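You operate a simulated robot arm through the tools that you are given. There is no shell and no other tool.

You are at the controls of a simulated robot arm. One attempt, no reset.

Task
Jog the bottle to the feed gate and push it into the pocket.
Fine: shut the gate first; use the pusher, draw it back, then open the gate again. Where these are worked on the way, their far stop is far enough and under half their travel is too little: feed gate.

The check looks at the end state, three seconds after you hand in, the way a careful person would. Anything else that was tipped, shoved, dropped, spilled or broken makes it a failure.

Robot
A 7-joint arm with a fingered hand, fixed in place. Base frame: the origin is at the foot of the arm, x ahead of it, y to its left, z up. Lengths are in mm, angles in rad, forces in N, time in s.
With the tool pointing down near the work surface it reaches from about 420 to 880 mm from the base axis. Its first joint turns from -2.496 to 2.496 rad. Payload 3 kg.
The tool frame sits at the grasp point between the pads (the TCP): z along the fingers, y along the line on which they close. The tips reach 26 mm beyond it. Largest opening 148 mm; the body of the gripper starts 73 mm behind the TCP. The gripper is a hand of 3 fingers: y runs from the thumb to the fingers, the wrist lies at [0, 0, -229] in the tool frame, and closing takes about 1.5 s.
Orientation is told as [roll, pitch, yaw] about the base's x, y, z axes, in that order, counted from this pose: with the fingers straight down and closing along the base's y, the tool's x points along the base's -x, its y along +y and its z along -z.

Tools
- The arm moves only by the tool nudge_tool. Its argument "commands" is a list of rows, each a list of 7 numbers: the turn, a rotation vector about the tool's x, y, z in rad, then the shift along the tool's x, y, z in m, then the gripper command, from -1 (shut) to 1 (fully open), values between in proportion. In form: [[wx, wy, wz, tx, ty, tz, hand], ...]. A call has 1 to 20 rows; each row shifts and turns the commanded pose from where the row before left it, along the tool's axes as they then stand. Rows are played at 5 a second. More than 50 mm and 0.15 rad between two rows, or a gripper value outside its range, and nothing of the call is played. Where a pose cannot be reached the arm comes as near as it can. A force on the tool above 60 N (or 10 N above the force at the start of the call, whichever is more), or a blocked arm, ends the call early, and 0.2 s more pass. Each finger travels about 153 mm/s and halts on what it meets, pressing with about 28 N; the grip force reading is that of the motor and also rises with nothing between the fingers. The clock runs only during rows and for 0.2 s after the last one: add rows that do not move to give the fingers time. The reply holds the time, the measured pose of the TCP, the force on the tool along the base axes, the opening and the grip force, in the units named above and with some noise, with the torque about the TCP (base axes, N m) and any sound that the robot's microphone picked up.
- Cameras (640 x 400 px; columns grow to the right, rows downward): "scene" is fixed at [49.5, 498.6, 1406.4]; the picture's right is [-0.57, -0.82, 0.00], its down [0.27, -0.19, -0.94] and it looks along [0.77, -0.54, 0.33] (base axes); focal length 214 px, centre (320, 200). "wrist" rides on the gripper at [68, -39, -90] in the tool frame; the picture's right is [0.50, 0.87, 0.00], its down [-0.66, 0.38, -0.65] and it looks along [-0.57, 0.33, 0.76] (tool axes); focal length 222 px, centre (320, 200). There is no depth. A picture from a camera that has moved, and an enlarged one, comes with that camera's place and axes in the base frame and with its lens.
- get_image(camera): a new picture of that camera. No time passes.
- lift_body(by): slides the trunk up (or, below 0, down) by that many mm; the arm rides with it, the base frame stays. It gives what a move gives, with no picture.
- preshape(shape): the hand has 3 fingers and takes this shape, open, in about a second: jaw (thumb against the fingers, like two jaws); tri (thumb and two fingers); tip (a fingertip pinch); poke (one finger out to press); point (the index stretched); flat (the hand flat); cup (the hand cupped); fist (a fist). The gripper value then closes the fingers along that shape, each until it touches; the sizes above hold for jaw. It gives what a move gives, with no picture.
- inspect(camera, box): a new picture of the part [left, top, right, bottom] of that camera's present view, enlarged. No time passes.
- close_job(): hands the job in; it is judged then, once.

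Places have to be worked out from the pictures, the camera data and where the tool is seen. Open the gripper and draw the arm clear of the work before you hand the job in, unless the task says otherwise.

The tools are called after "Call:" as a command line: name --pt "numbers of a row" for each row, then --argument value for the rest, lists and objects as JSON in quotes. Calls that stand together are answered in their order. nudge_tool: Moves the arm, as the interface text tells. Its arguments: {"type":"object","properties":{"commands":{"type":"array","items":{"type":"array","items":{"type":"number"}}}},"required":["commands"]} The other tools are called the same way: lift_body (by) slides the trunk up or down; preshape (shape) gives the hand a shape; get_image (camera) takes a picture; inspect (camera, box) takes an enlarged picture of a part of a camera's view; close_job () hands the job in.

At the start:

```text
time: 0.0
tool_pos: [728.6, 189.8, 1121.7]
ee_rot: [0.0, 0.001, 0.0]
wrist_force: [0.8, 0.3, 0.5]
moment: [0.02, -0.02, -0.01]
grip_width: 147.7
grasp_force: 0.1
shape: jaw
trunk travel left (down, up): [-721.0, 169.0]
```

scene: 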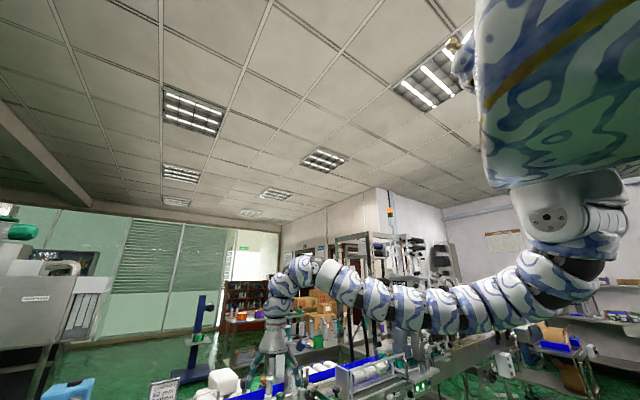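
wrist: 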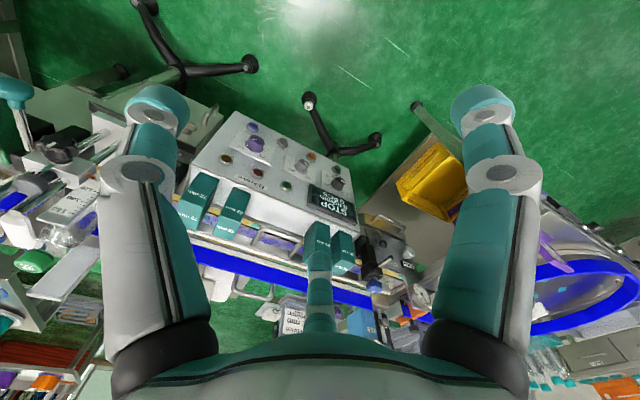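

The arm is high above a conveyor with a control panel. I'll take enlarged looks at both cameras to understand the layout.

Call:
inspect --camera "wrist" --box '[160, 90, 480, 290]'

Call:
inspect --camera "scene" --box '[200, 280, 560, 400]'

Call:
inspect --camera "wrist" --box '[0, 80, 320, 400]'

Call:
inspect --camera "wrist" --box '[320, 80, 640, 400]'

```text
2.00 times, centred on (320, 190) of wrist
camera zoom: at [661.3, 151.1, 1211.5], right [-0.5, 0.87, 0.0], down [0.66, 0.38, 0.65], along [0.57, 0.33, -0.76], focal length 444 px, centre (320, 220)
```

zoom: 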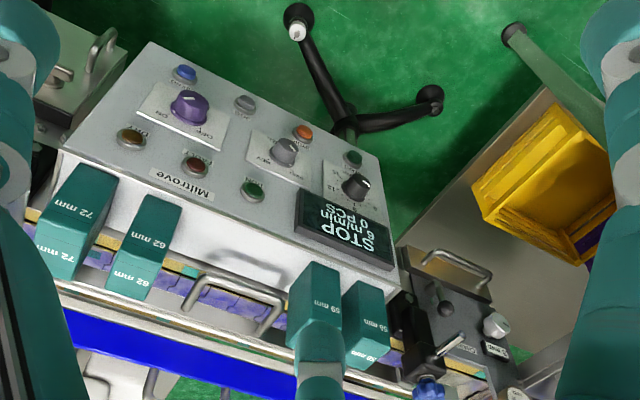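

```text
1.78 times, centred on (380, 340) of scene
camera zoom: at [49.5, 498.6, 1406.4], right [-0.57, -0.82, 0.0], down [0.27, -0.19, -0.94], along [0.77, -0.54, 0.33], focal length 381 px, centre (213, -49)
```

zoom: 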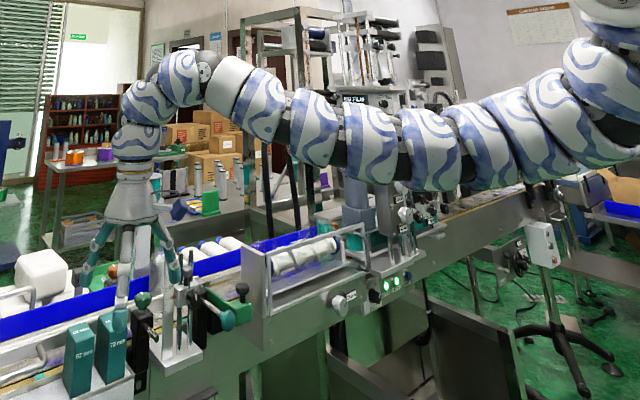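

```text
1.25 times, centred on (160, 240) of wrist
camera zoom: at [661.3, 151.1, 1211.5], right [-0.5, 0.87, 0.0], down [0.66, 0.38, 0.65], along [0.57, 0.33, -0.76], focal length 278 px, centre (520, 150)
```

zoom: 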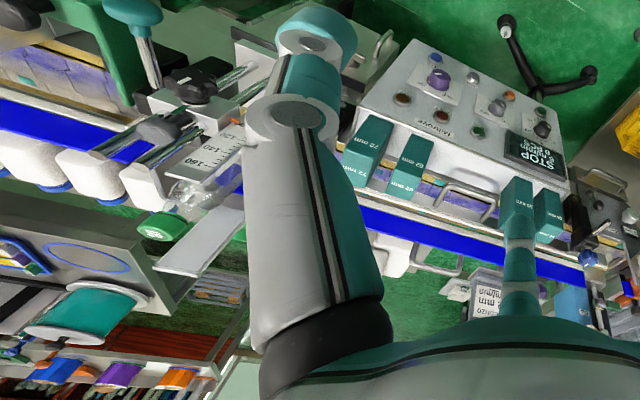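

```text
1.25 times, centred on (480, 240) of wrist
camera zoom: at [661.3, 151.1, 1211.5], right [-0.5, 0.87, 0.0], down [0.66, 0.38, 0.65], along [0.57, 0.33, -0.76], focal length 278 px, centre (120, 150)
```

zoom: 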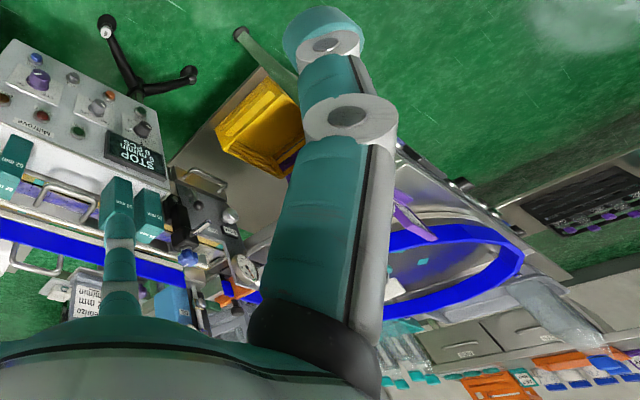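

The control panel has knobs, buttons and a display. I'll zoom into it to read the labels and see other parts of the line.

Call:
inspect --camera "wrist" --box '[180, 100, 300, 200]'

Call:
inspect --camera "wrist" --box '[260, 120, 380, 240]'

Call:
inspect --camera "wrist" --box '[340, 200, 460, 320]'

Call:
inspect --camera "wrist" --box '[0, 100, 130, 260]'

Call:
inspect --camera "scene" --box '[230, 330, 350, 400]'

Call:
inspect --camera "scene" --box '[330, 330, 450, 400]'

```text
4.00 times, centred on (240, 150) of wrist
camera zoom: at [661.3, 151.1, 1211.5], right [-0.5, 0.87, 0.0], down [0.66, 0.38, 0.65], along [0.57, 0.33, -0.76], focal length 888 px, centre (640, 400)
```

zoom: 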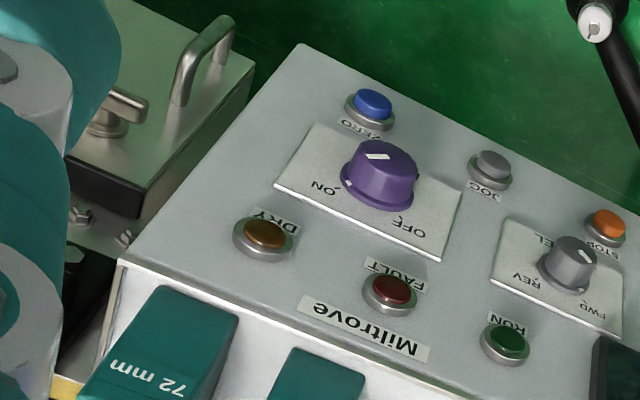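

```text
3.33 times, centred on (320, 180) of wrist
camera zoom: at [661.3, 151.1, 1211.5], right [-0.5, 0.87, 0.0], down [0.66, 0.38, 0.65], along [0.57, 0.33, -0.76], focal length 740 px, centre (320, 267)
```

zoom: 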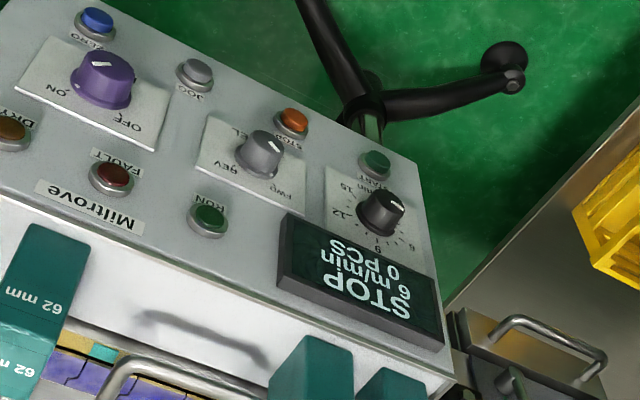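

```text
3.33 times, centred on (400, 260) of wrist
camera zoom: at [661.3, 151.1, 1211.5], right [-0.5, 0.87, 0.0], down [0.66, 0.38, 0.65], along [0.57, 0.33, -0.76], focal length 740 px, centre (53, 0)
```

zoom: 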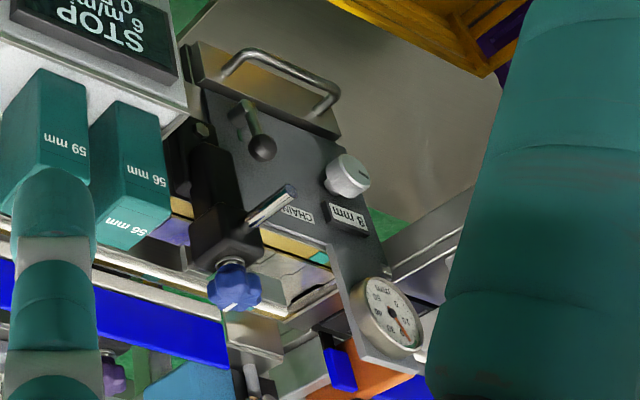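

```text
2.50 times, centred on (65, 180) of wrist
camera zoom: at [661.3, 151.1, 1211.5], right [-0.5, 0.87, 0.0], down [0.66, 0.38, 0.65], along [0.57, 0.33, -0.76], focal length 555 px, centre (958, 250)
```

zoom: 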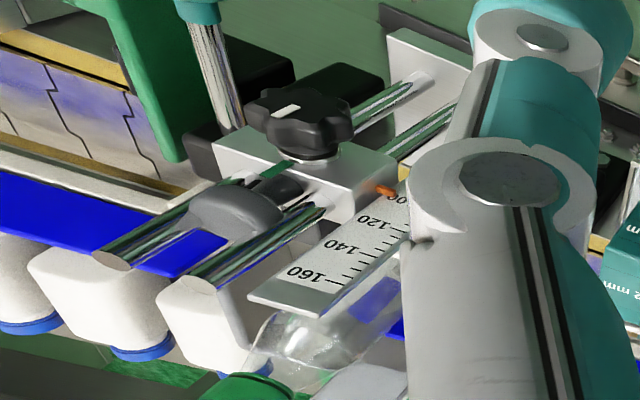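

```text
5.33 times, centred on (290, 365) of scene
camera zoom: at [49.5, 498.6, 1406.4], right [-0.57, -0.82, 0.0], down [0.27, -0.19, -0.94], along [0.77, -0.54, 0.33], focal length 1144 px, centre (480, -680)
```

zoom: 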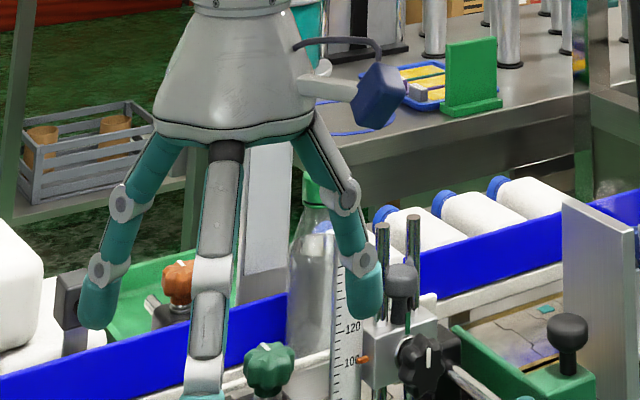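

```text
5.33 times, centred on (390, 365) of scene
camera zoom: at [49.5, 498.6, 1406.4], right [-0.57, -0.82, 0.0], down [0.27, -0.19, -0.94], along [0.77, -0.54, 0.33], focal length 1144 px, centre (-53, -680)
```

zoom: 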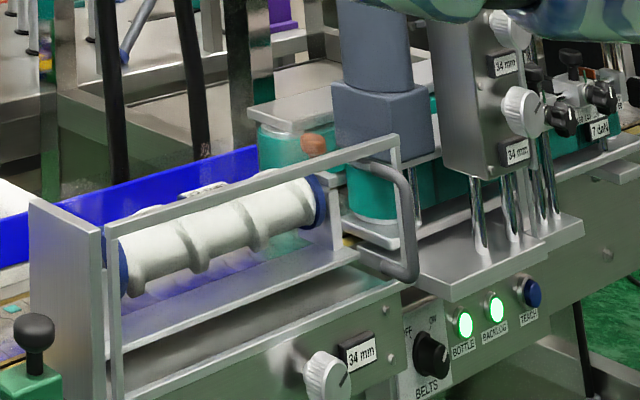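

The line appears to run along the base's y, with the panel facing the robot. I'll raise the trunk to gain clearance and a second viewpoint for triangulating.

Call:
lift_body --by 160

Call:
get_image --camera "wrist"

Call:
get_image --camera "scene"

```text
time: 1.8
tool_pos: [730.3, 189.9, 1281.3]
ee_rot: [0.0, 0.001, -0.001]
wrist_force: [-0.4, -0.5, -0.3]
moment: [-0.02, -0.01, 0.0]
grip_width: 148.1
grasp_force: 0.1
shape: jaw
trunk travel left (down, up): [-881.0, 9.0]
```

```text
taken
camera wrist: at [661.4, 151.1, 1371.4], right [-0.5, 0.87, 0.0], down [0.66, 0.38, 0.65], along [0.57, 0.33, -0.76], focal length 222 px, centre (320, 200)
```

wrist: 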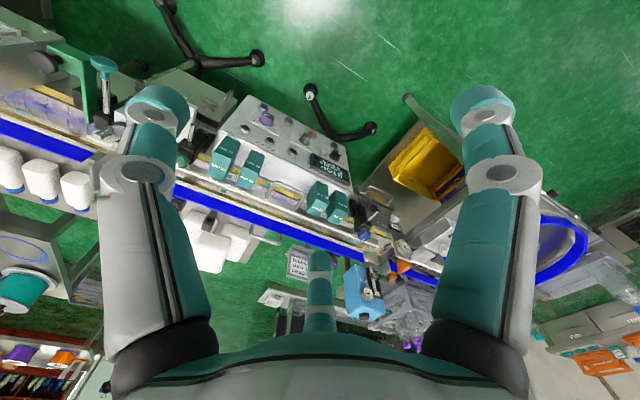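

```text
taken
```

scene: 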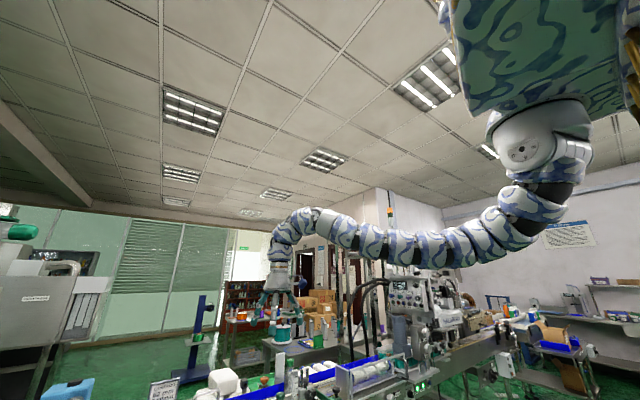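

Good overview. Let me zoom in on several areas from this higher viewpoint.

Call:
inspect --camera "wrist" --box '[180, 80, 340, 180]'

Call:
inspect --camera "wrist" --box '[0, 20, 160, 120]'

Call:
inspect --camera "wrist" --box '[0, 100, 160, 200]'

Call:
inspect --camera "wrist" --box '[160, 160, 320, 260]'

Call:
inspect --camera "wrist" --box '[300, 160, 460, 260]'

Call:
inspect --camera "scene" --box '[230, 340, 330, 400]'

Call:
inspect --camera "scene" --box '[320, 340, 420, 400]'

Call:
inspect --camera "scene" --box '[380, 270, 500, 350]'

```text
4.00 times, centred on (260, 130) of wrist
camera zoom: at [661.4, 151.1, 1371.4], right [-0.5, 0.87, 0.0], down [0.66, 0.38, 0.65], along [0.57, 0.33, -0.76], focal length 888 px, centre (560, 480)
```

zoom: 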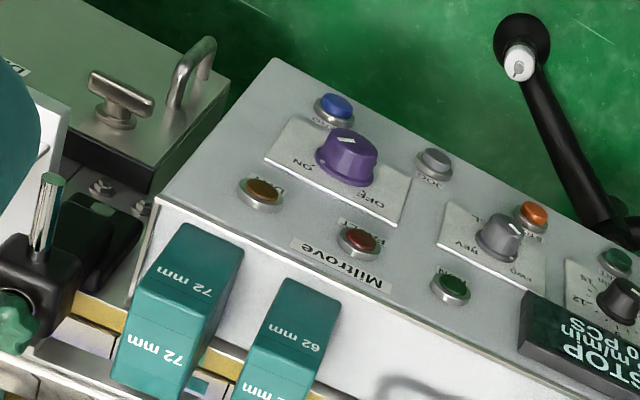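

```text
4.00 times, centred on (80, 70) of wrist
camera zoom: at [661.4, 151.1, 1371.4], right [-0.5, 0.87, 0.0], down [0.66, 0.38, 0.65], along [0.57, 0.33, -0.76], focal length 888 px, centre (1280, 720)
```

zoom: 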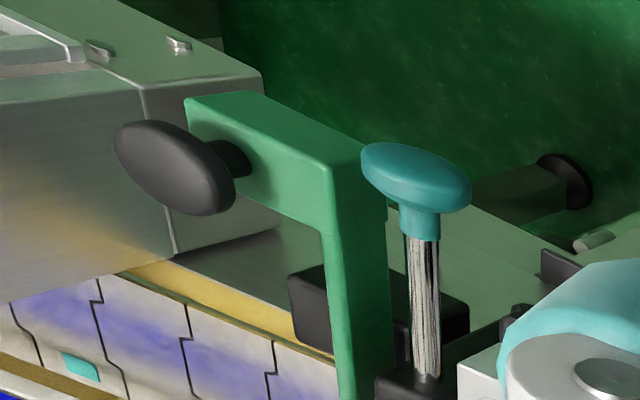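

```text
4.00 times, centred on (80, 150) of wrist
camera zoom: at [661.4, 151.1, 1371.4], right [-0.5, 0.87, 0.0], down [0.66, 0.38, 0.65], along [0.57, 0.33, -0.76], focal length 888 px, centre (1280, 400)
```

zoom: 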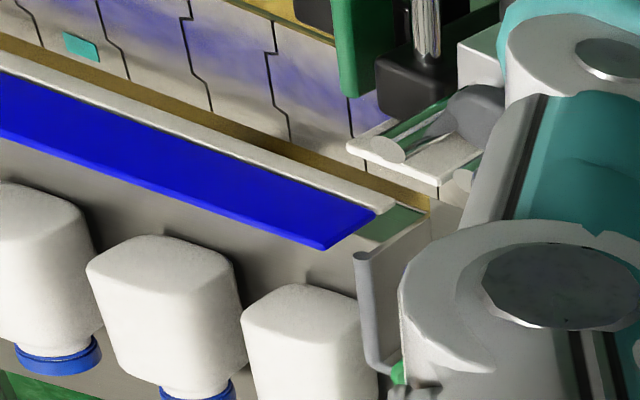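

```text
4.00 times, centred on (240, 210) of wrist
camera zoom: at [661.4, 151.1, 1371.4], right [-0.5, 0.87, 0.0], down [0.66, 0.38, 0.65], along [0.57, 0.33, -0.76], focal length 888 px, centre (640, 160)
```

zoom: 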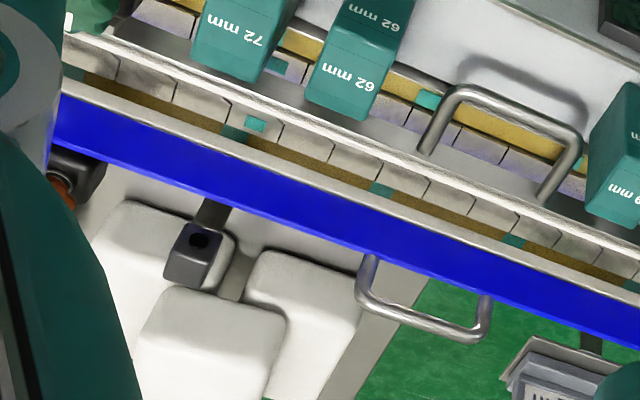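

```text
4.00 times, centred on (380, 210) of wrist
camera zoom: at [661.4, 151.1, 1371.4], right [-0.5, 0.87, 0.0], down [0.66, 0.38, 0.65], along [0.57, 0.33, -0.76], focal length 888 px, centre (80, 160)
```

zoom: 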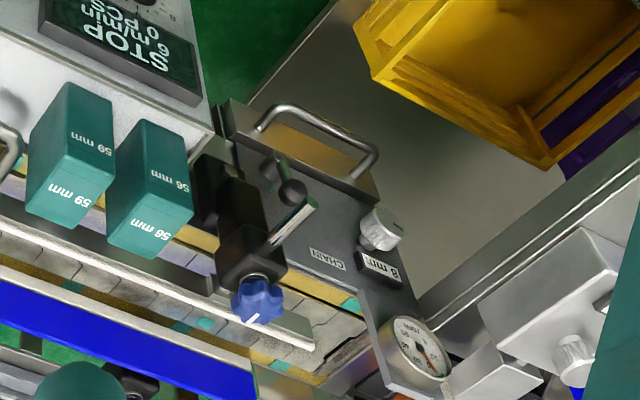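

```text
6.40 times, centred on (280, 370) of scene
camera zoom: at [49.5, 498.6, 1406.4], right [-0.57, -0.82, 0.0], down [0.27, -0.19, -0.94], along [0.77, -0.54, 0.33], focal length 1373 px, centre (576, -888)
```

zoom: 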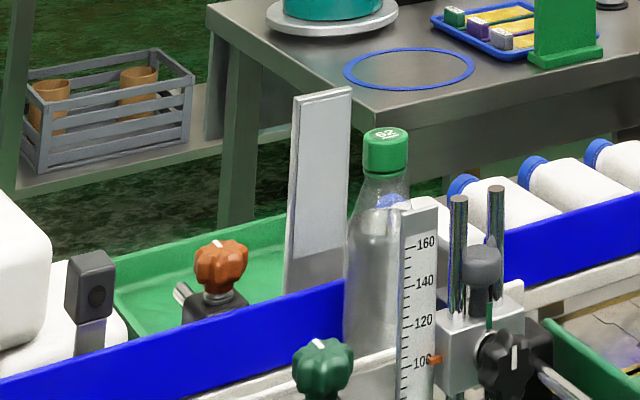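

```text
6.40 times, centred on (370, 370) of scene
camera zoom: at [49.5, 498.6, 1406.4], right [-0.57, -0.82, 0.0], down [0.27, -0.19, -0.94], along [0.77, -0.54, 0.33], focal length 1373 px, centre (0, -888)
```

zoom: 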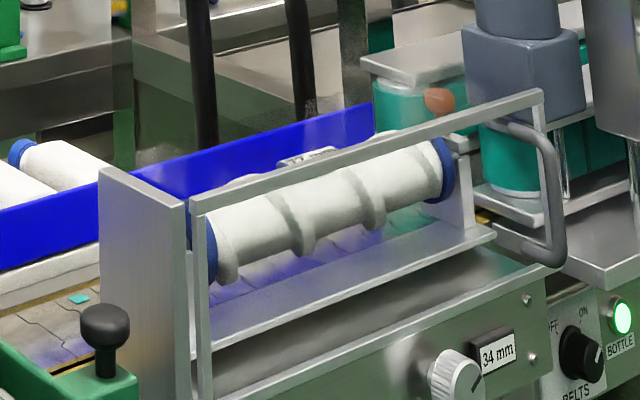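

```text
5.00 times, centred on (440, 310) of scene
camera zoom: at [49.5, 498.6, 1406.4], right [-0.57, -0.82, 0.0], down [0.27, -0.19, -0.94], along [0.77, -0.54, 0.33], focal length 1072 px, centre (-280, -350)
```

zoom: 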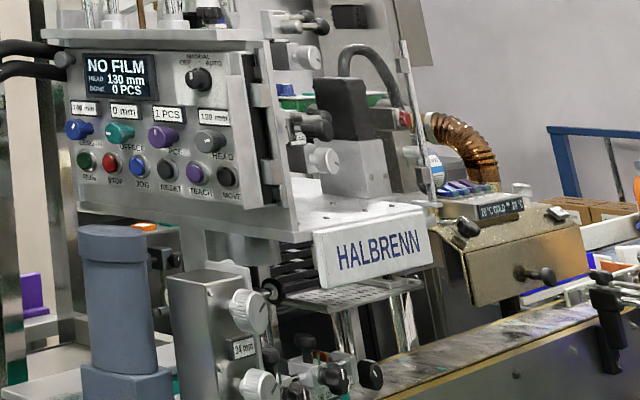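

Triangulation puts the panel's knobs around x≈940, y≈140, z≈720 and the green-capped bottle near x≈1020, y≈-30. I'll move sideways toward -y at this safe height to see the bottle, gate and pusher area.

Call:
nudge_tool --pt "0 0 0 0 -0.05 0 1" --pt "0 0 0 0 -0.05 0 1" --pt "0 0 0 0 -0.05 0 1" --pt "0 0 0 0 -0.05 0 1" --pt "0 0 0 0 -0.05 0 1" --pt "0 0 0 0 0 0 1"

Call:
get_image --camera "wrist"

Call:
get_image --camera "scene"

```text
time: 3.2
tool_pos: [792.9, 0.1, 1229.6]
ee_rot: [0.0, 0.0, 0.0]
wrist_force: [0.6, 1.0, -0.9]
moment: [-0.01, 0.01, 0.02]
grip_width: 147.9
grasp_force: 0.1
shape: jaw
out of reach, approached as far as the arm can: row 1, 2, 3, 4, 5
trunk travel left (down, up): [-881.0, 9.0]
```

```text
taken
camera wrist: at [723.4, -38.2, 1318.6], right [-0.5, 0.87, 0.0], down [0.66, 0.38, 0.65], along [0.57, 0.33, -0.76], focal length 222 px, centre (320, 200)
```

wrist: 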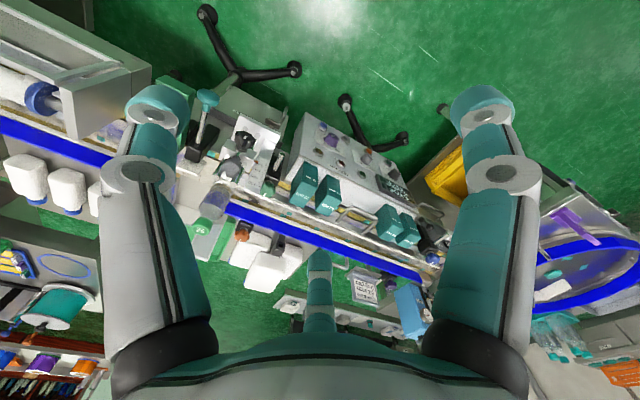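

```text
taken
```

scene: 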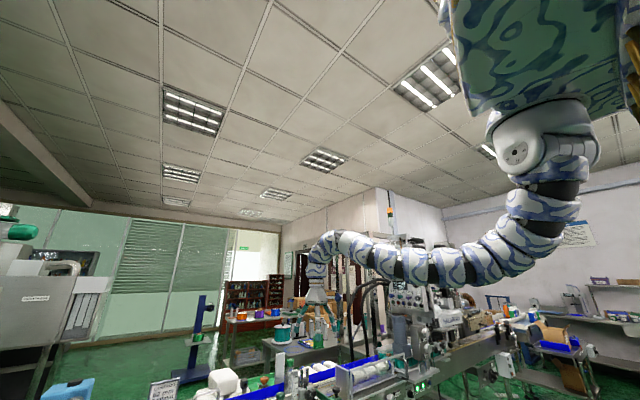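

The arm stopped at (793, 0, 1230), since some rows were out of reach. This view shows the bottle and gate mechanism, so I'll zoom in.

Call:
inspect --camera "wrist" --box '[170, 80, 300, 180]'

Call:
inspect --camera "wrist" --box '[170, 160, 330, 290]'

Call:
inspect --camera "wrist" --box '[0, 20, 140, 220]'

Call:
inspect --camera "wrist" --box '[280, 100, 440, 220]'

Call:
inspect --camera "wrist" --box '[340, 180, 500, 320]'

Call:
inspect --camera "scene" --box '[250, 340, 370, 400]'

```text
4.00 times, centred on (235, 130) of wrist
camera zoom: at [723.4, -38.2, 1318.6], right [-0.5, 0.87, 0.0], down [0.66, 0.38, 0.65], along [0.57, 0.33, -0.76], focal length 888 px, centre (660, 480)
```

zoom: 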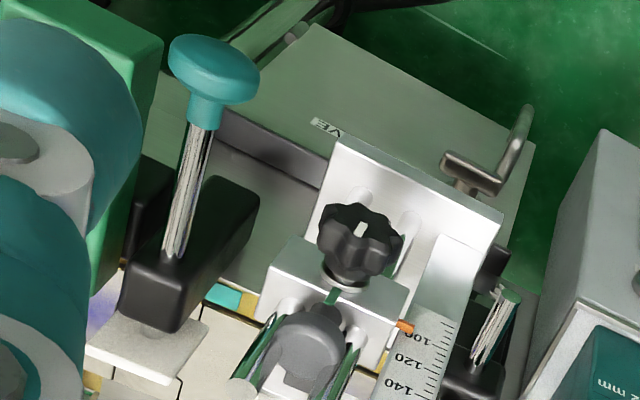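

```text
3.08 times, centred on (250, 225) of wrist
camera zoom: at [723.4, -38.2, 1318.6], right [-0.5, 0.87, 0.0], down [0.66, 0.38, 0.65], along [0.57, 0.33, -0.76], focal length 684 px, centre (535, 123)
```

zoom: 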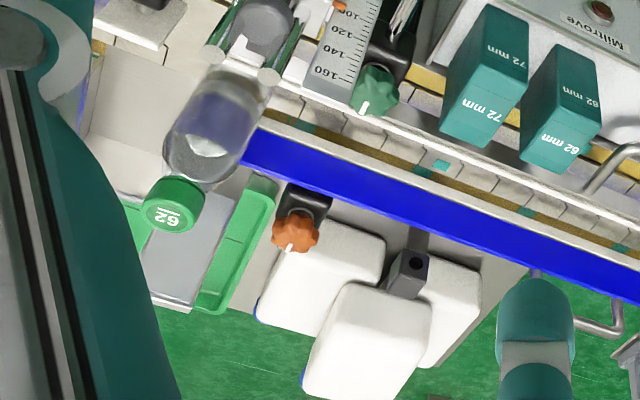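

```text
2.00 times, centred on (70, 120) of wrist
camera zoom: at [723.4, -38.2, 1318.6], right [-0.5, 0.87, 0.0], down [0.66, 0.38, 0.65], along [0.57, 0.33, -0.76], focal length 444 px, centre (820, 360)
```

zoom: 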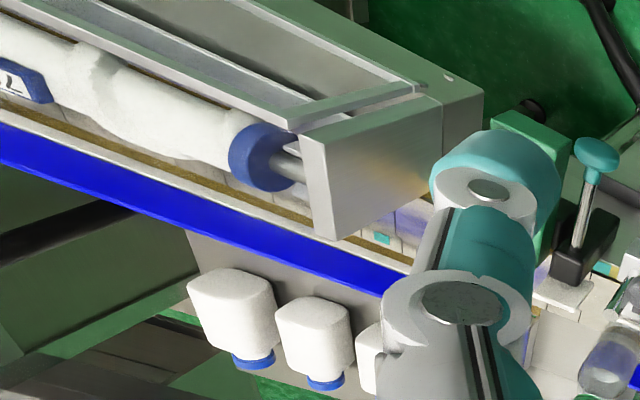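

```text
3.33 times, centred on (360, 160) of wrist
camera zoom: at [723.4, -38.2, 1318.6], right [-0.5, 0.87, 0.0], down [0.66, 0.38, 0.65], along [0.57, 0.33, -0.76], focal length 740 px, centre (187, 333)
```

zoom: 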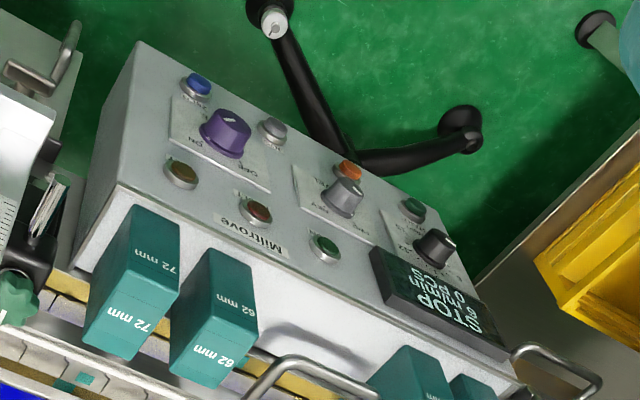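

```text
2.86 times, centred on (420, 250) of wrist
camera zoom: at [723.4, -38.2, 1318.6], right [-0.5, 0.87, 0.0], down [0.66, 0.38, 0.65], along [0.57, 0.33, -0.76], focal length 635 px, centre (34, 57)
```

zoom: 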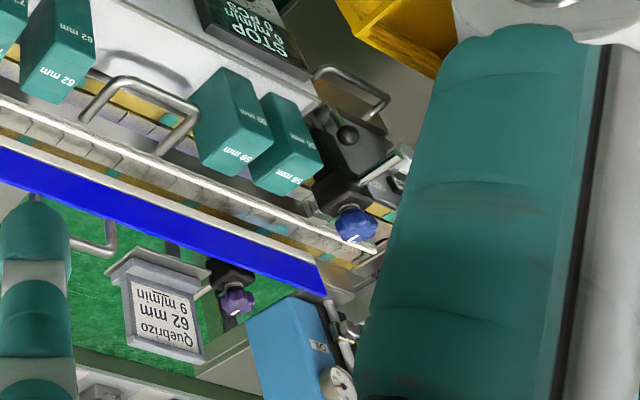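

```text
5.33 times, centred on (310, 370) of scene
camera zoom: at [49.5, 498.6, 1406.4], right [-0.57, -0.82, 0.0], down [0.27, -0.19, -0.94], along [0.77, -0.54, 0.33], focal length 1144 px, centre (373, -707)
```

zoom: 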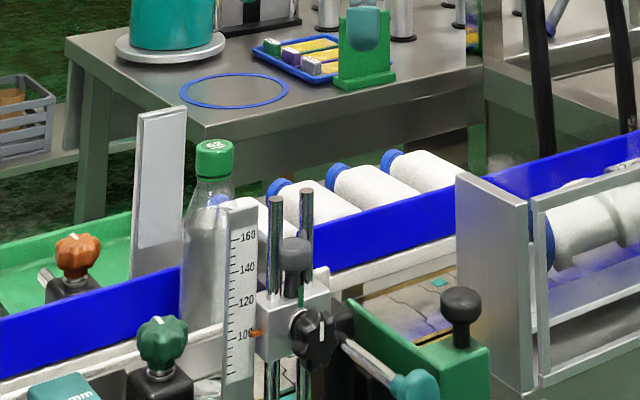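

I now place the bottle cap at about (1111, -74, 1037), a teal push-knob on a horizontal rod at (924, -150, 905), a black knob on a green slide plate at (963, -229, 925), and the panel knobs near (947, 137, 708). I'll lower the trunk to bring the camera closer to the panel.

Call:
lift_body --by -200

Call:
nudge_tool --pt "0 0 0 0 0 0 1"

Call:
get_image --camera "wrist"

Call:
get_image --camera "scene"

```text
time: 5.4
tool_pos: [790.5, 0.5, 1028.3]
ee_rot: [0.0, 0.001, 0.0]
wrist_force: [-0.6, -0.7, 0.6]
moment: [0.02, 0.01, 0.05]
grip_width: 147.7
grasp_force: 0.1
shape: jaw
trunk travel left (down, up): [-681.0, 209.0]
```

```text
time: 5.8
tool_pos: [791.9, -0.4, 1028.1]
ee_rot: [0.0, -0.001, -0.002]
wrist_force: [0.5, -0.6, 0.2]
moment: [0.0, 0.01, 0.0]
grip_width: 147.7
grasp_force: 0.1
shape: jaw
trunk travel left (down, up): [-681.0, 209.0]
```

```text
taken
camera wrist: at [723.6, -38.9, 1118.6], right [-0.5, 0.87, 0.0], down [0.66, 0.38, 0.65], along [0.57, 0.33, -0.76], focal length 222 px, centre (320, 200)
```

wrist: 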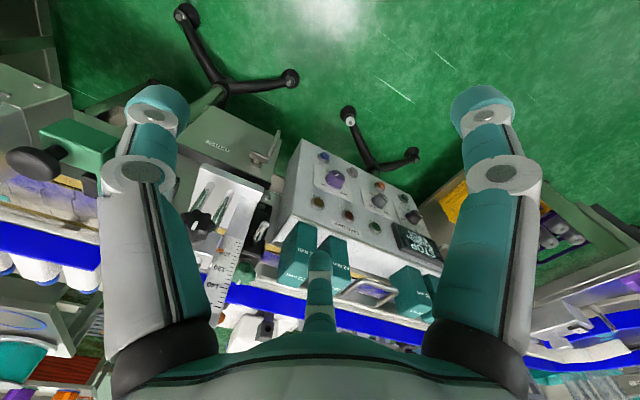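

```text
taken
```

scene: 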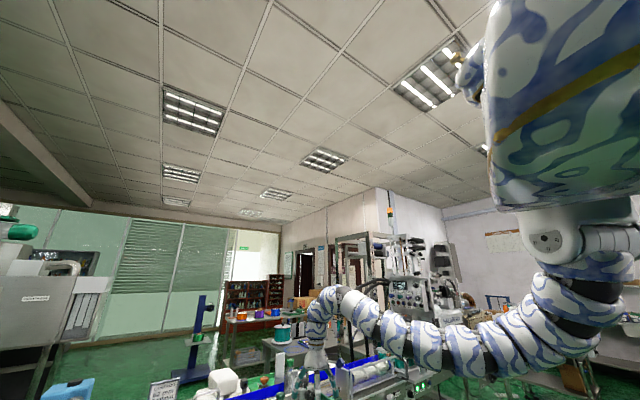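

The commanded pose follows the reached pose. Zooming into the panel and gate parts from here.

Call:
inspect --camera "wrist" --box '[290, 130, 390, 230]'

Call:
inspect --camera "wrist" --box '[340, 160, 460, 280]'

Call:
inspect --camera "wrist" --box '[170, 110, 300, 240]'

Call:
inspect --camera "wrist" --box '[0, 60, 140, 200]'

Call:
inspect --camera "wrist" --box '[180, 200, 320, 360]'

```text
4.00 times, centred on (340, 180) of wrist
camera zoom: at [723.6, -38.9, 1118.6], right [-0.5, 0.87, 0.0], down [0.66, 0.38, 0.65], along [0.57, 0.33, -0.76], focal length 888 px, centre (240, 280)
```

zoom: 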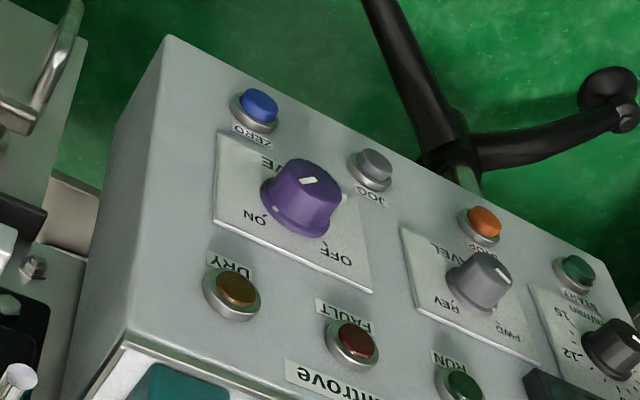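

```text
3.33 times, centred on (400, 220) of wrist
camera zoom: at [723.6, -38.9, 1118.6], right [-0.5, 0.87, 0.0], down [0.66, 0.38, 0.65], along [0.57, 0.33, -0.76], focal length 740 px, centre (53, 133)
```

zoom: 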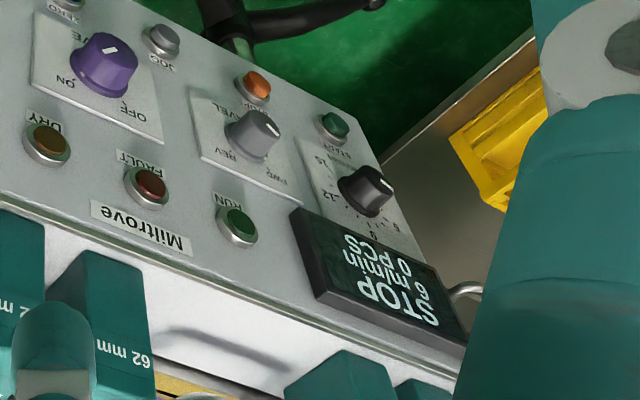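

```text
3.08 times, centred on (235, 175) of wrist
camera zoom: at [723.6, -38.9, 1118.6], right [-0.5, 0.87, 0.0], down [0.66, 0.38, 0.65], along [0.57, 0.33, -0.76], focal length 684 px, centre (582, 277)
```

zoom: 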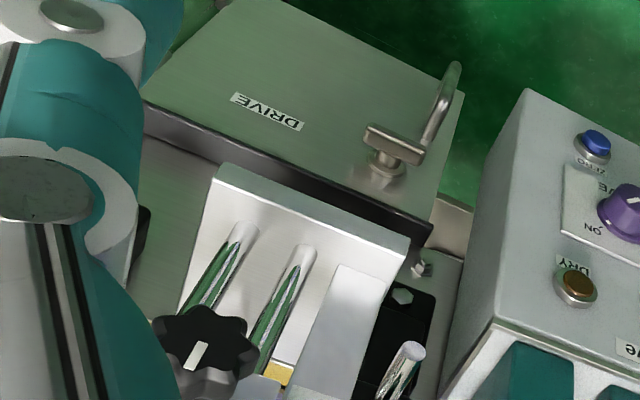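

```text
2.86 times, centred on (70, 130) of wrist
camera zoom: at [723.6, -38.9, 1118.6], right [-0.5, 0.87, 0.0], down [0.66, 0.38, 0.65], along [0.57, 0.33, -0.76], focal length 635 px, centre (1034, 400)
```

zoom: 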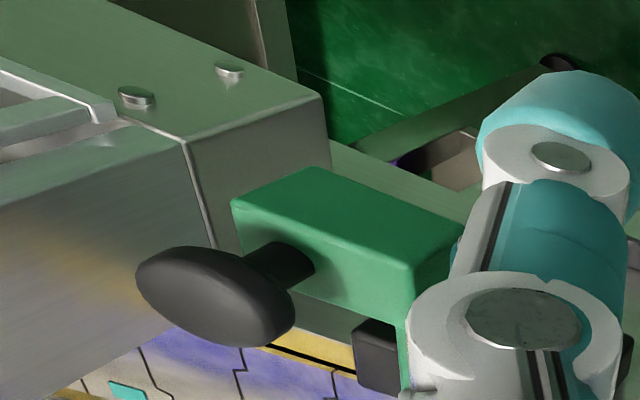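

```text
2.50 times, centred on (250, 280) of wrist
camera zoom: at [723.6, -38.9, 1118.6], right [-0.5, 0.87, 0.0], down [0.66, 0.38, 0.65], along [0.57, 0.33, -0.76], focal length 555 px, centre (495, 0)
```

zoom: 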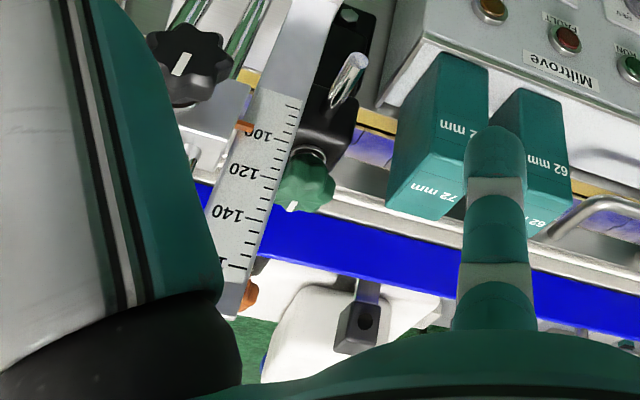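

The panel reads DRIVE (OFF/ON, purple), TRAVEL (REV/FWD), a speed knob, JOG, ZERO, STOP and START. I'll move closer to read the knob pointers precisely.

Call:
nudge_tool --pt "0 0 0 0.04 0 0.03 1" --pt "0 0 0 0 0.03 0.04 1" --pt "0 0 0 0 0.03 0.04 1" --pt "0 0 0 0 0 0.02 1" --pt "0 0 0 0 0 0 1"

Call:
get_image --camera "wrist"

Call:
inspect --camera "wrist" --box '[260, 170, 340, 250]'

Call:
inspect --camera "wrist" --box '[320, 190, 420, 290]'

```text
time: 7.0
tool_pos: [754.5, 61.5, 893.1]
ee_rot: [-0.001, 0.0, -0.001]
wrist_force: [-0.2, 0.7, 0.0]
moment: [-0.02, -0.01, -0.01]
grip_width: 148.1
grasp_force: 0.0
shape: jaw
out of reach, approached as far as the arm can: row 1
trunk travel left (down, up): [-681.0, 209.0]
```

```text
taken
camera wrist: at [686.3, 21.9, 983.2], right [-0.5, 0.87, 0.0], down [0.66, 0.38, 0.65], along [0.57, 0.33, -0.76], focal length 222 px, centre (320, 200)
```

wrist: 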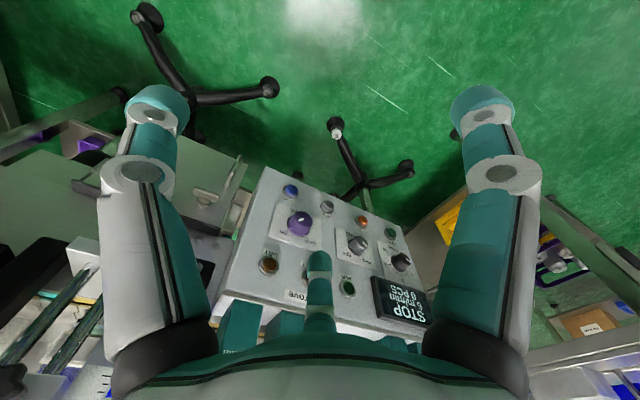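

```text
5.00 times, centred on (300, 210) of wrist
camera zoom: at [686.3, 21.9, 983.2], right [-0.5, 0.87, 0.0], down [0.66, 0.38, 0.65], along [0.57, 0.33, -0.76], focal length 1111 px, centre (420, 150)
```

zoom: 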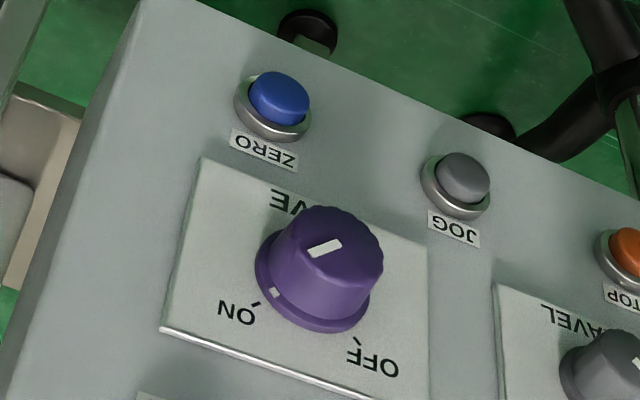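

```text
4.00 times, centred on (370, 240) of wrist
camera zoom: at [686.3, 21.9, 983.2], right [-0.5, 0.87, 0.0], down [0.66, 0.38, 0.65], along [0.57, 0.33, -0.76], focal length 888 px, centre (120, 40)
```

zoom: 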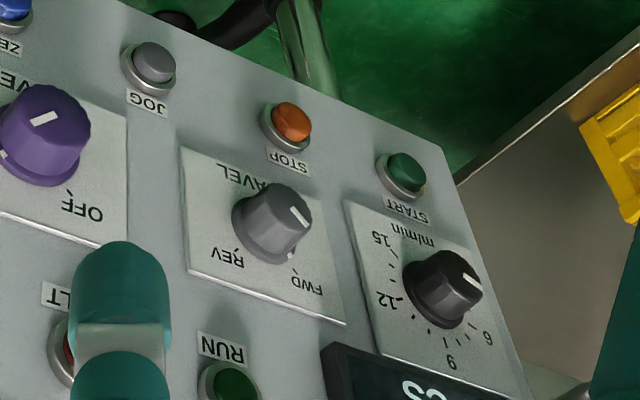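

DRIVE is at ON and TRAVEL at FWD already; display says STOP, 6 m/min. Now I'll go back up and over toward the gate and yaw the camera to face the gate/pusher squarely.

Call:
nudge_tool --pt "0 0 0 0 -0.02 -0.045 1" --pt "0 0 0 0 -0.04 -0.03 1" --pt "0 0 0 0 -0.045 -0.02 1" --pt "0 0 0 0 -0.045 -0.02 1" --pt "0 0 0.15 0 0 0 1" --pt "0 0 0.15 0 0 0 1" --pt "0 0 0.15 0 0 0 1" --pt "0 0 0.15 0 0 0 1" --pt "0 0 0 0 0 0 1"

Call:
get_image --camera "wrist"

Call:
get_image --camera "scene"

```text
time: 9.0
tool_pos: [754.8, -43.5, 987.9]
ee_rot: [-0.002, 0.0, -0.603]
wrist_force: [-0.8, 0.6, 0.5]
moment: [0.03, 0.02, -0.01]
grip_width: 147.8
grasp_force: 0.0
shape: jaw
out of reach, approached as far as the arm can: row 4
trunk travel left (down, up): [-681.0, 209.0]
```

```text
taken
camera wrist: at [676.6, -38.0, 1077.1], right [0.08, 1.0, 0.0], down [0.75, -0.06, 0.66], along [0.65, -0.05, -0.76], focal length 222 px, centre (320, 200)
```

wrist: 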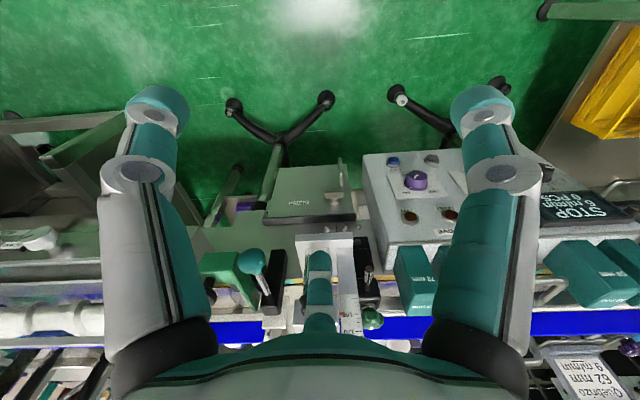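

```text
taken
```

scene: 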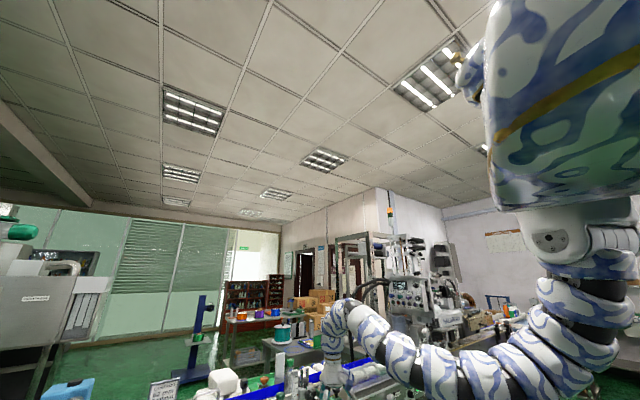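

This gives a head-on view of the gate area. Let me zoom into it.

Call:
inspect --camera "wrist" --box '[190, 150, 400, 350]'

Call:
inspect --camera "wrist" --box '[190, 230, 310, 350]'

Call:
inspect --camera "wrist" --box '[0, 200, 120, 350]'

Call:
inspect --camera "wrist" --box '[330, 220, 430, 360]'

```text
2.00 times, centred on (295, 250) of wrist
camera zoom: at [676.6, -38.0, 1077.1], right [0.08, 1.0, 0.0], down [0.75, -0.06, 0.66], along [0.65, -0.05, -0.76], focal length 444 px, centre (370, 100)
```

zoom: 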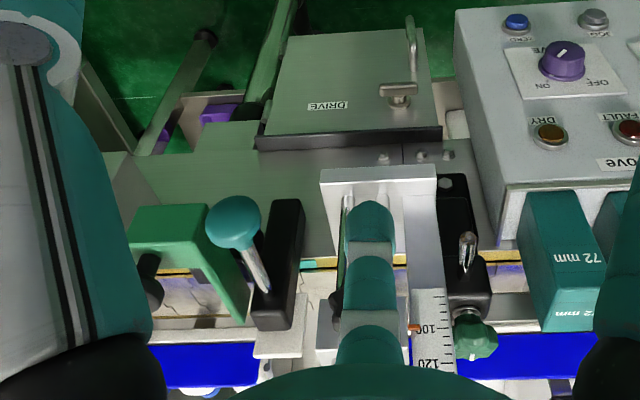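

```text
3.33 times, centred on (250, 290) of wrist
camera zoom: at [676.6, -38.0, 1077.1], right [0.08, 1.0, 0.0], down [0.75, -0.06, 0.66], along [0.65, -0.05, -0.76], focal length 740 px, centre (553, -100)
```

zoom: 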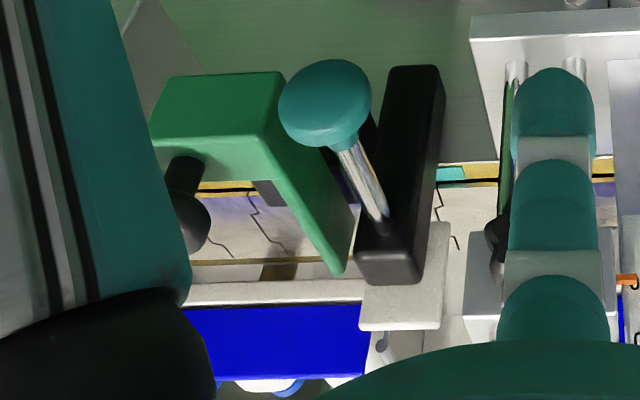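

```text
2.67 times, centred on (60, 275) of wrist
camera zoom: at [676.6, -38.0, 1077.1], right [0.08, 1.0, 0.0], down [0.75, -0.06, 0.66], along [0.65, -0.05, -0.76], focal length 592 px, centre (1013, 0)
```

zoom: 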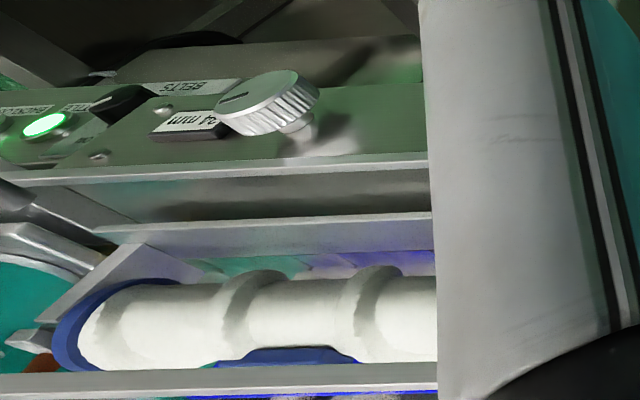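

```text
2.86 times, centred on (380, 290) of wrist
camera zoom: at [676.6, -38.0, 1077.1], right [0.08, 1.0, 0.0], down [0.75, -0.06, 0.66], along [0.65, -0.05, -0.76], focal length 635 px, centre (149, -57)
```

zoom: 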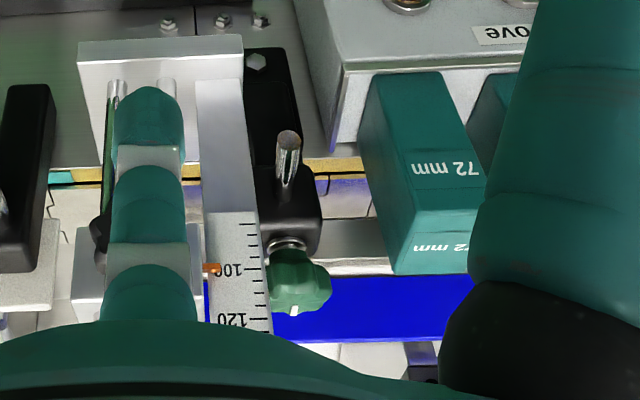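

I now understand the layout: the panel is a vertical face at x≈970 facing the robot (JOG button near (963, 204, 616)), the green L-shaped slide with a vertical black knob at about (968, -227, 926) is the gate, and the teal palm-knob rod at (924, -150, 905) pushes a plate in +x — the pusher. Next I test how the hand looks closed and in poke shape, in free space.

Call:
nudge_tool --pt "0 0 -0.15 0 0 0 0" --pt "0 0 -0.15 0 0 0 -1" --pt "0 0 -0.15 0 0 0 -1" --pt "0 0 -0.15 0 0 0 -1" --pt "0 0 0 0 0 0 -1" --pt "0 0 0 0 0 0 -1" --pt "0 0 0 0 0 0 -1" --pt "0 0 0 0 0 0 -1"

Call:
get_image --camera "wrist"

Call:
inspect --camera "scene" --box '[280, 280, 440, 400]'

```text
time: 10.8
tool_pos: [754.4, -44.0, 987.1]
ee_rot: [0.002, -0.002, 0.001]
wrist_force: [-0.6, -0.7, 0.4]
moment: [-0.01, -0.01, 0.0]
grip_width: 0.0
grasp_force: 27.7
shape: jaw
trunk travel left (down, up): [-681.0, 209.0]
```

```text
taken
camera wrist: at [686.8, -82.6, 1077.2], right [-0.5, 0.87, 0.0], down [0.65, 0.38, 0.65], along [0.57, 0.33, -0.76], focal length 222 px, centre (320, 200)
```

wrist: 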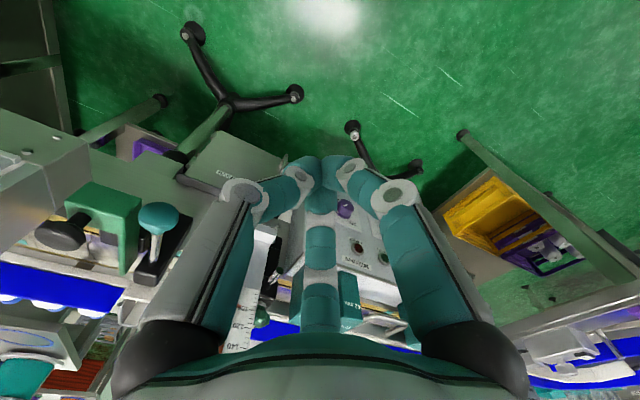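

```text
3.33 times, centred on (360, 340) of scene
camera zoom: at [49.5, 498.6, 1406.4], right [-0.57, -0.82, 0.0], down [0.27, -0.19, -0.94], along [0.77, -0.54, 0.33], focal length 715 px, centre (187, -267)
```

zoom: 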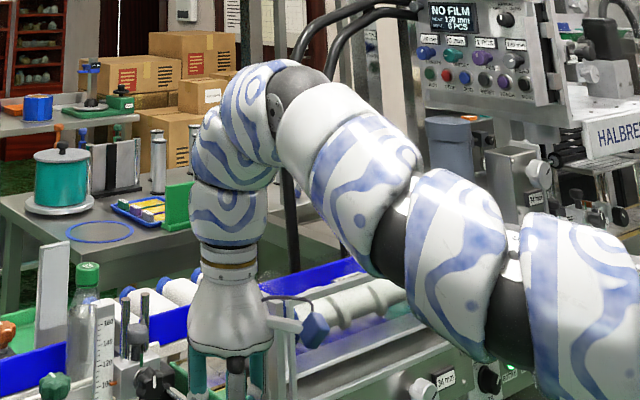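

With the hand closed, the gate and pusher are unobstructed from this viewpoint. Zooming in on them.

Call:
inspect --camera "wrist" --box '[0, 150, 220, 330]'

Call:
inspect --camera "wrist" --box '[20, 170, 140, 290]'

Call:
inspect --camera "wrist" --box '[110, 190, 230, 330]'

Call:
inspect --camera "scene" --box '[280, 350, 360, 400]'

```text
2.22 times, centred on (110, 240) of wrist
camera zoom: at [686.8, -82.6, 1077.2], right [-0.5, 0.87, 0.0], down [0.65, 0.38, 0.65], along [0.57, 0.33, -0.76], focal length 494 px, centre (787, 111)
```

zoom: 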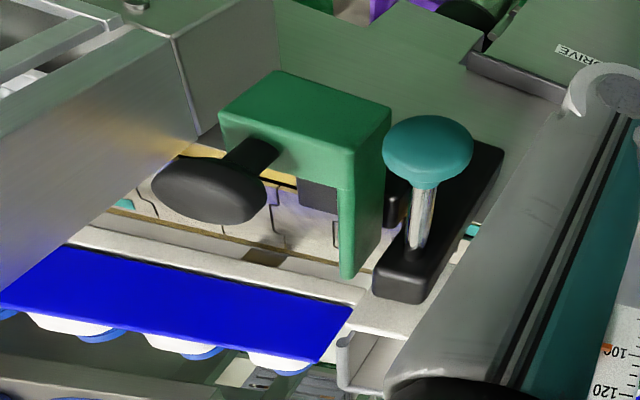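

```text
3.33 times, centred on (80, 230) of wrist
camera zoom: at [686.8, -82.6, 1077.2], right [-0.5, 0.87, 0.0], down [0.65, 0.38, 0.65], along [0.57, 0.33, -0.76], focal length 740 px, centre (1120, 100)
```

zoom: 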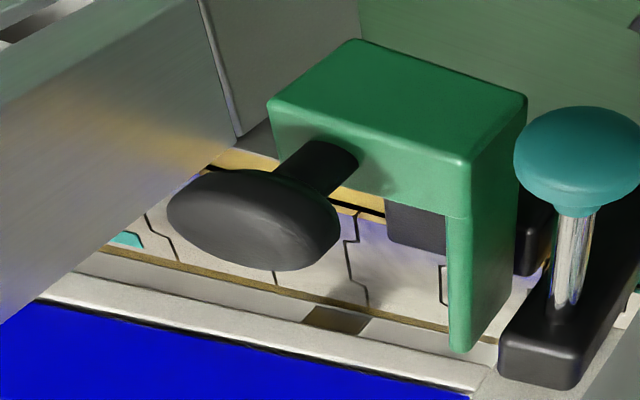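

```text
2.86 times, centred on (170, 260) of wrist
camera zoom: at [686.8, -82.6, 1077.2], right [-0.5, 0.87, 0.0], down [0.65, 0.38, 0.65], along [0.57, 0.33, -0.76], focal length 635 px, centre (749, 29)
```

zoom: 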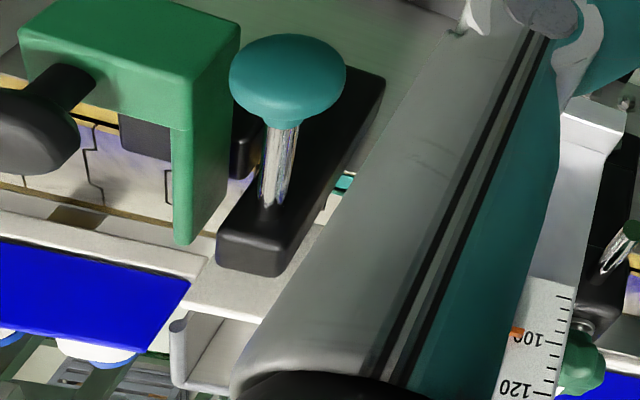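

```text
8.00 times, centred on (320, 375) of scene
camera zoom: at [49.5, 498.6, 1406.4], right [-0.57, -0.82, 0.0], down [0.27, -0.19, -0.94], along [0.77, -0.54, 0.33], focal length 1716 px, centre (320, -1200)
```

zoom: 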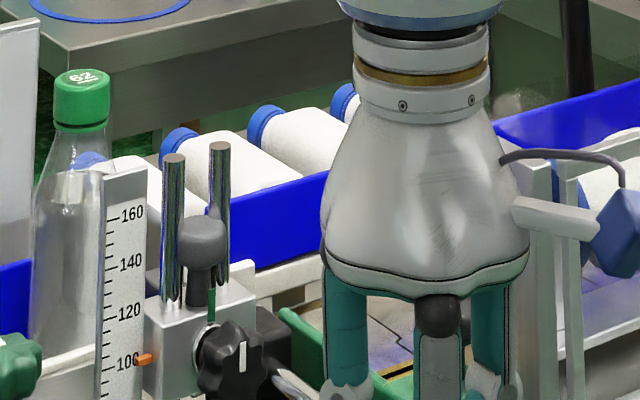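

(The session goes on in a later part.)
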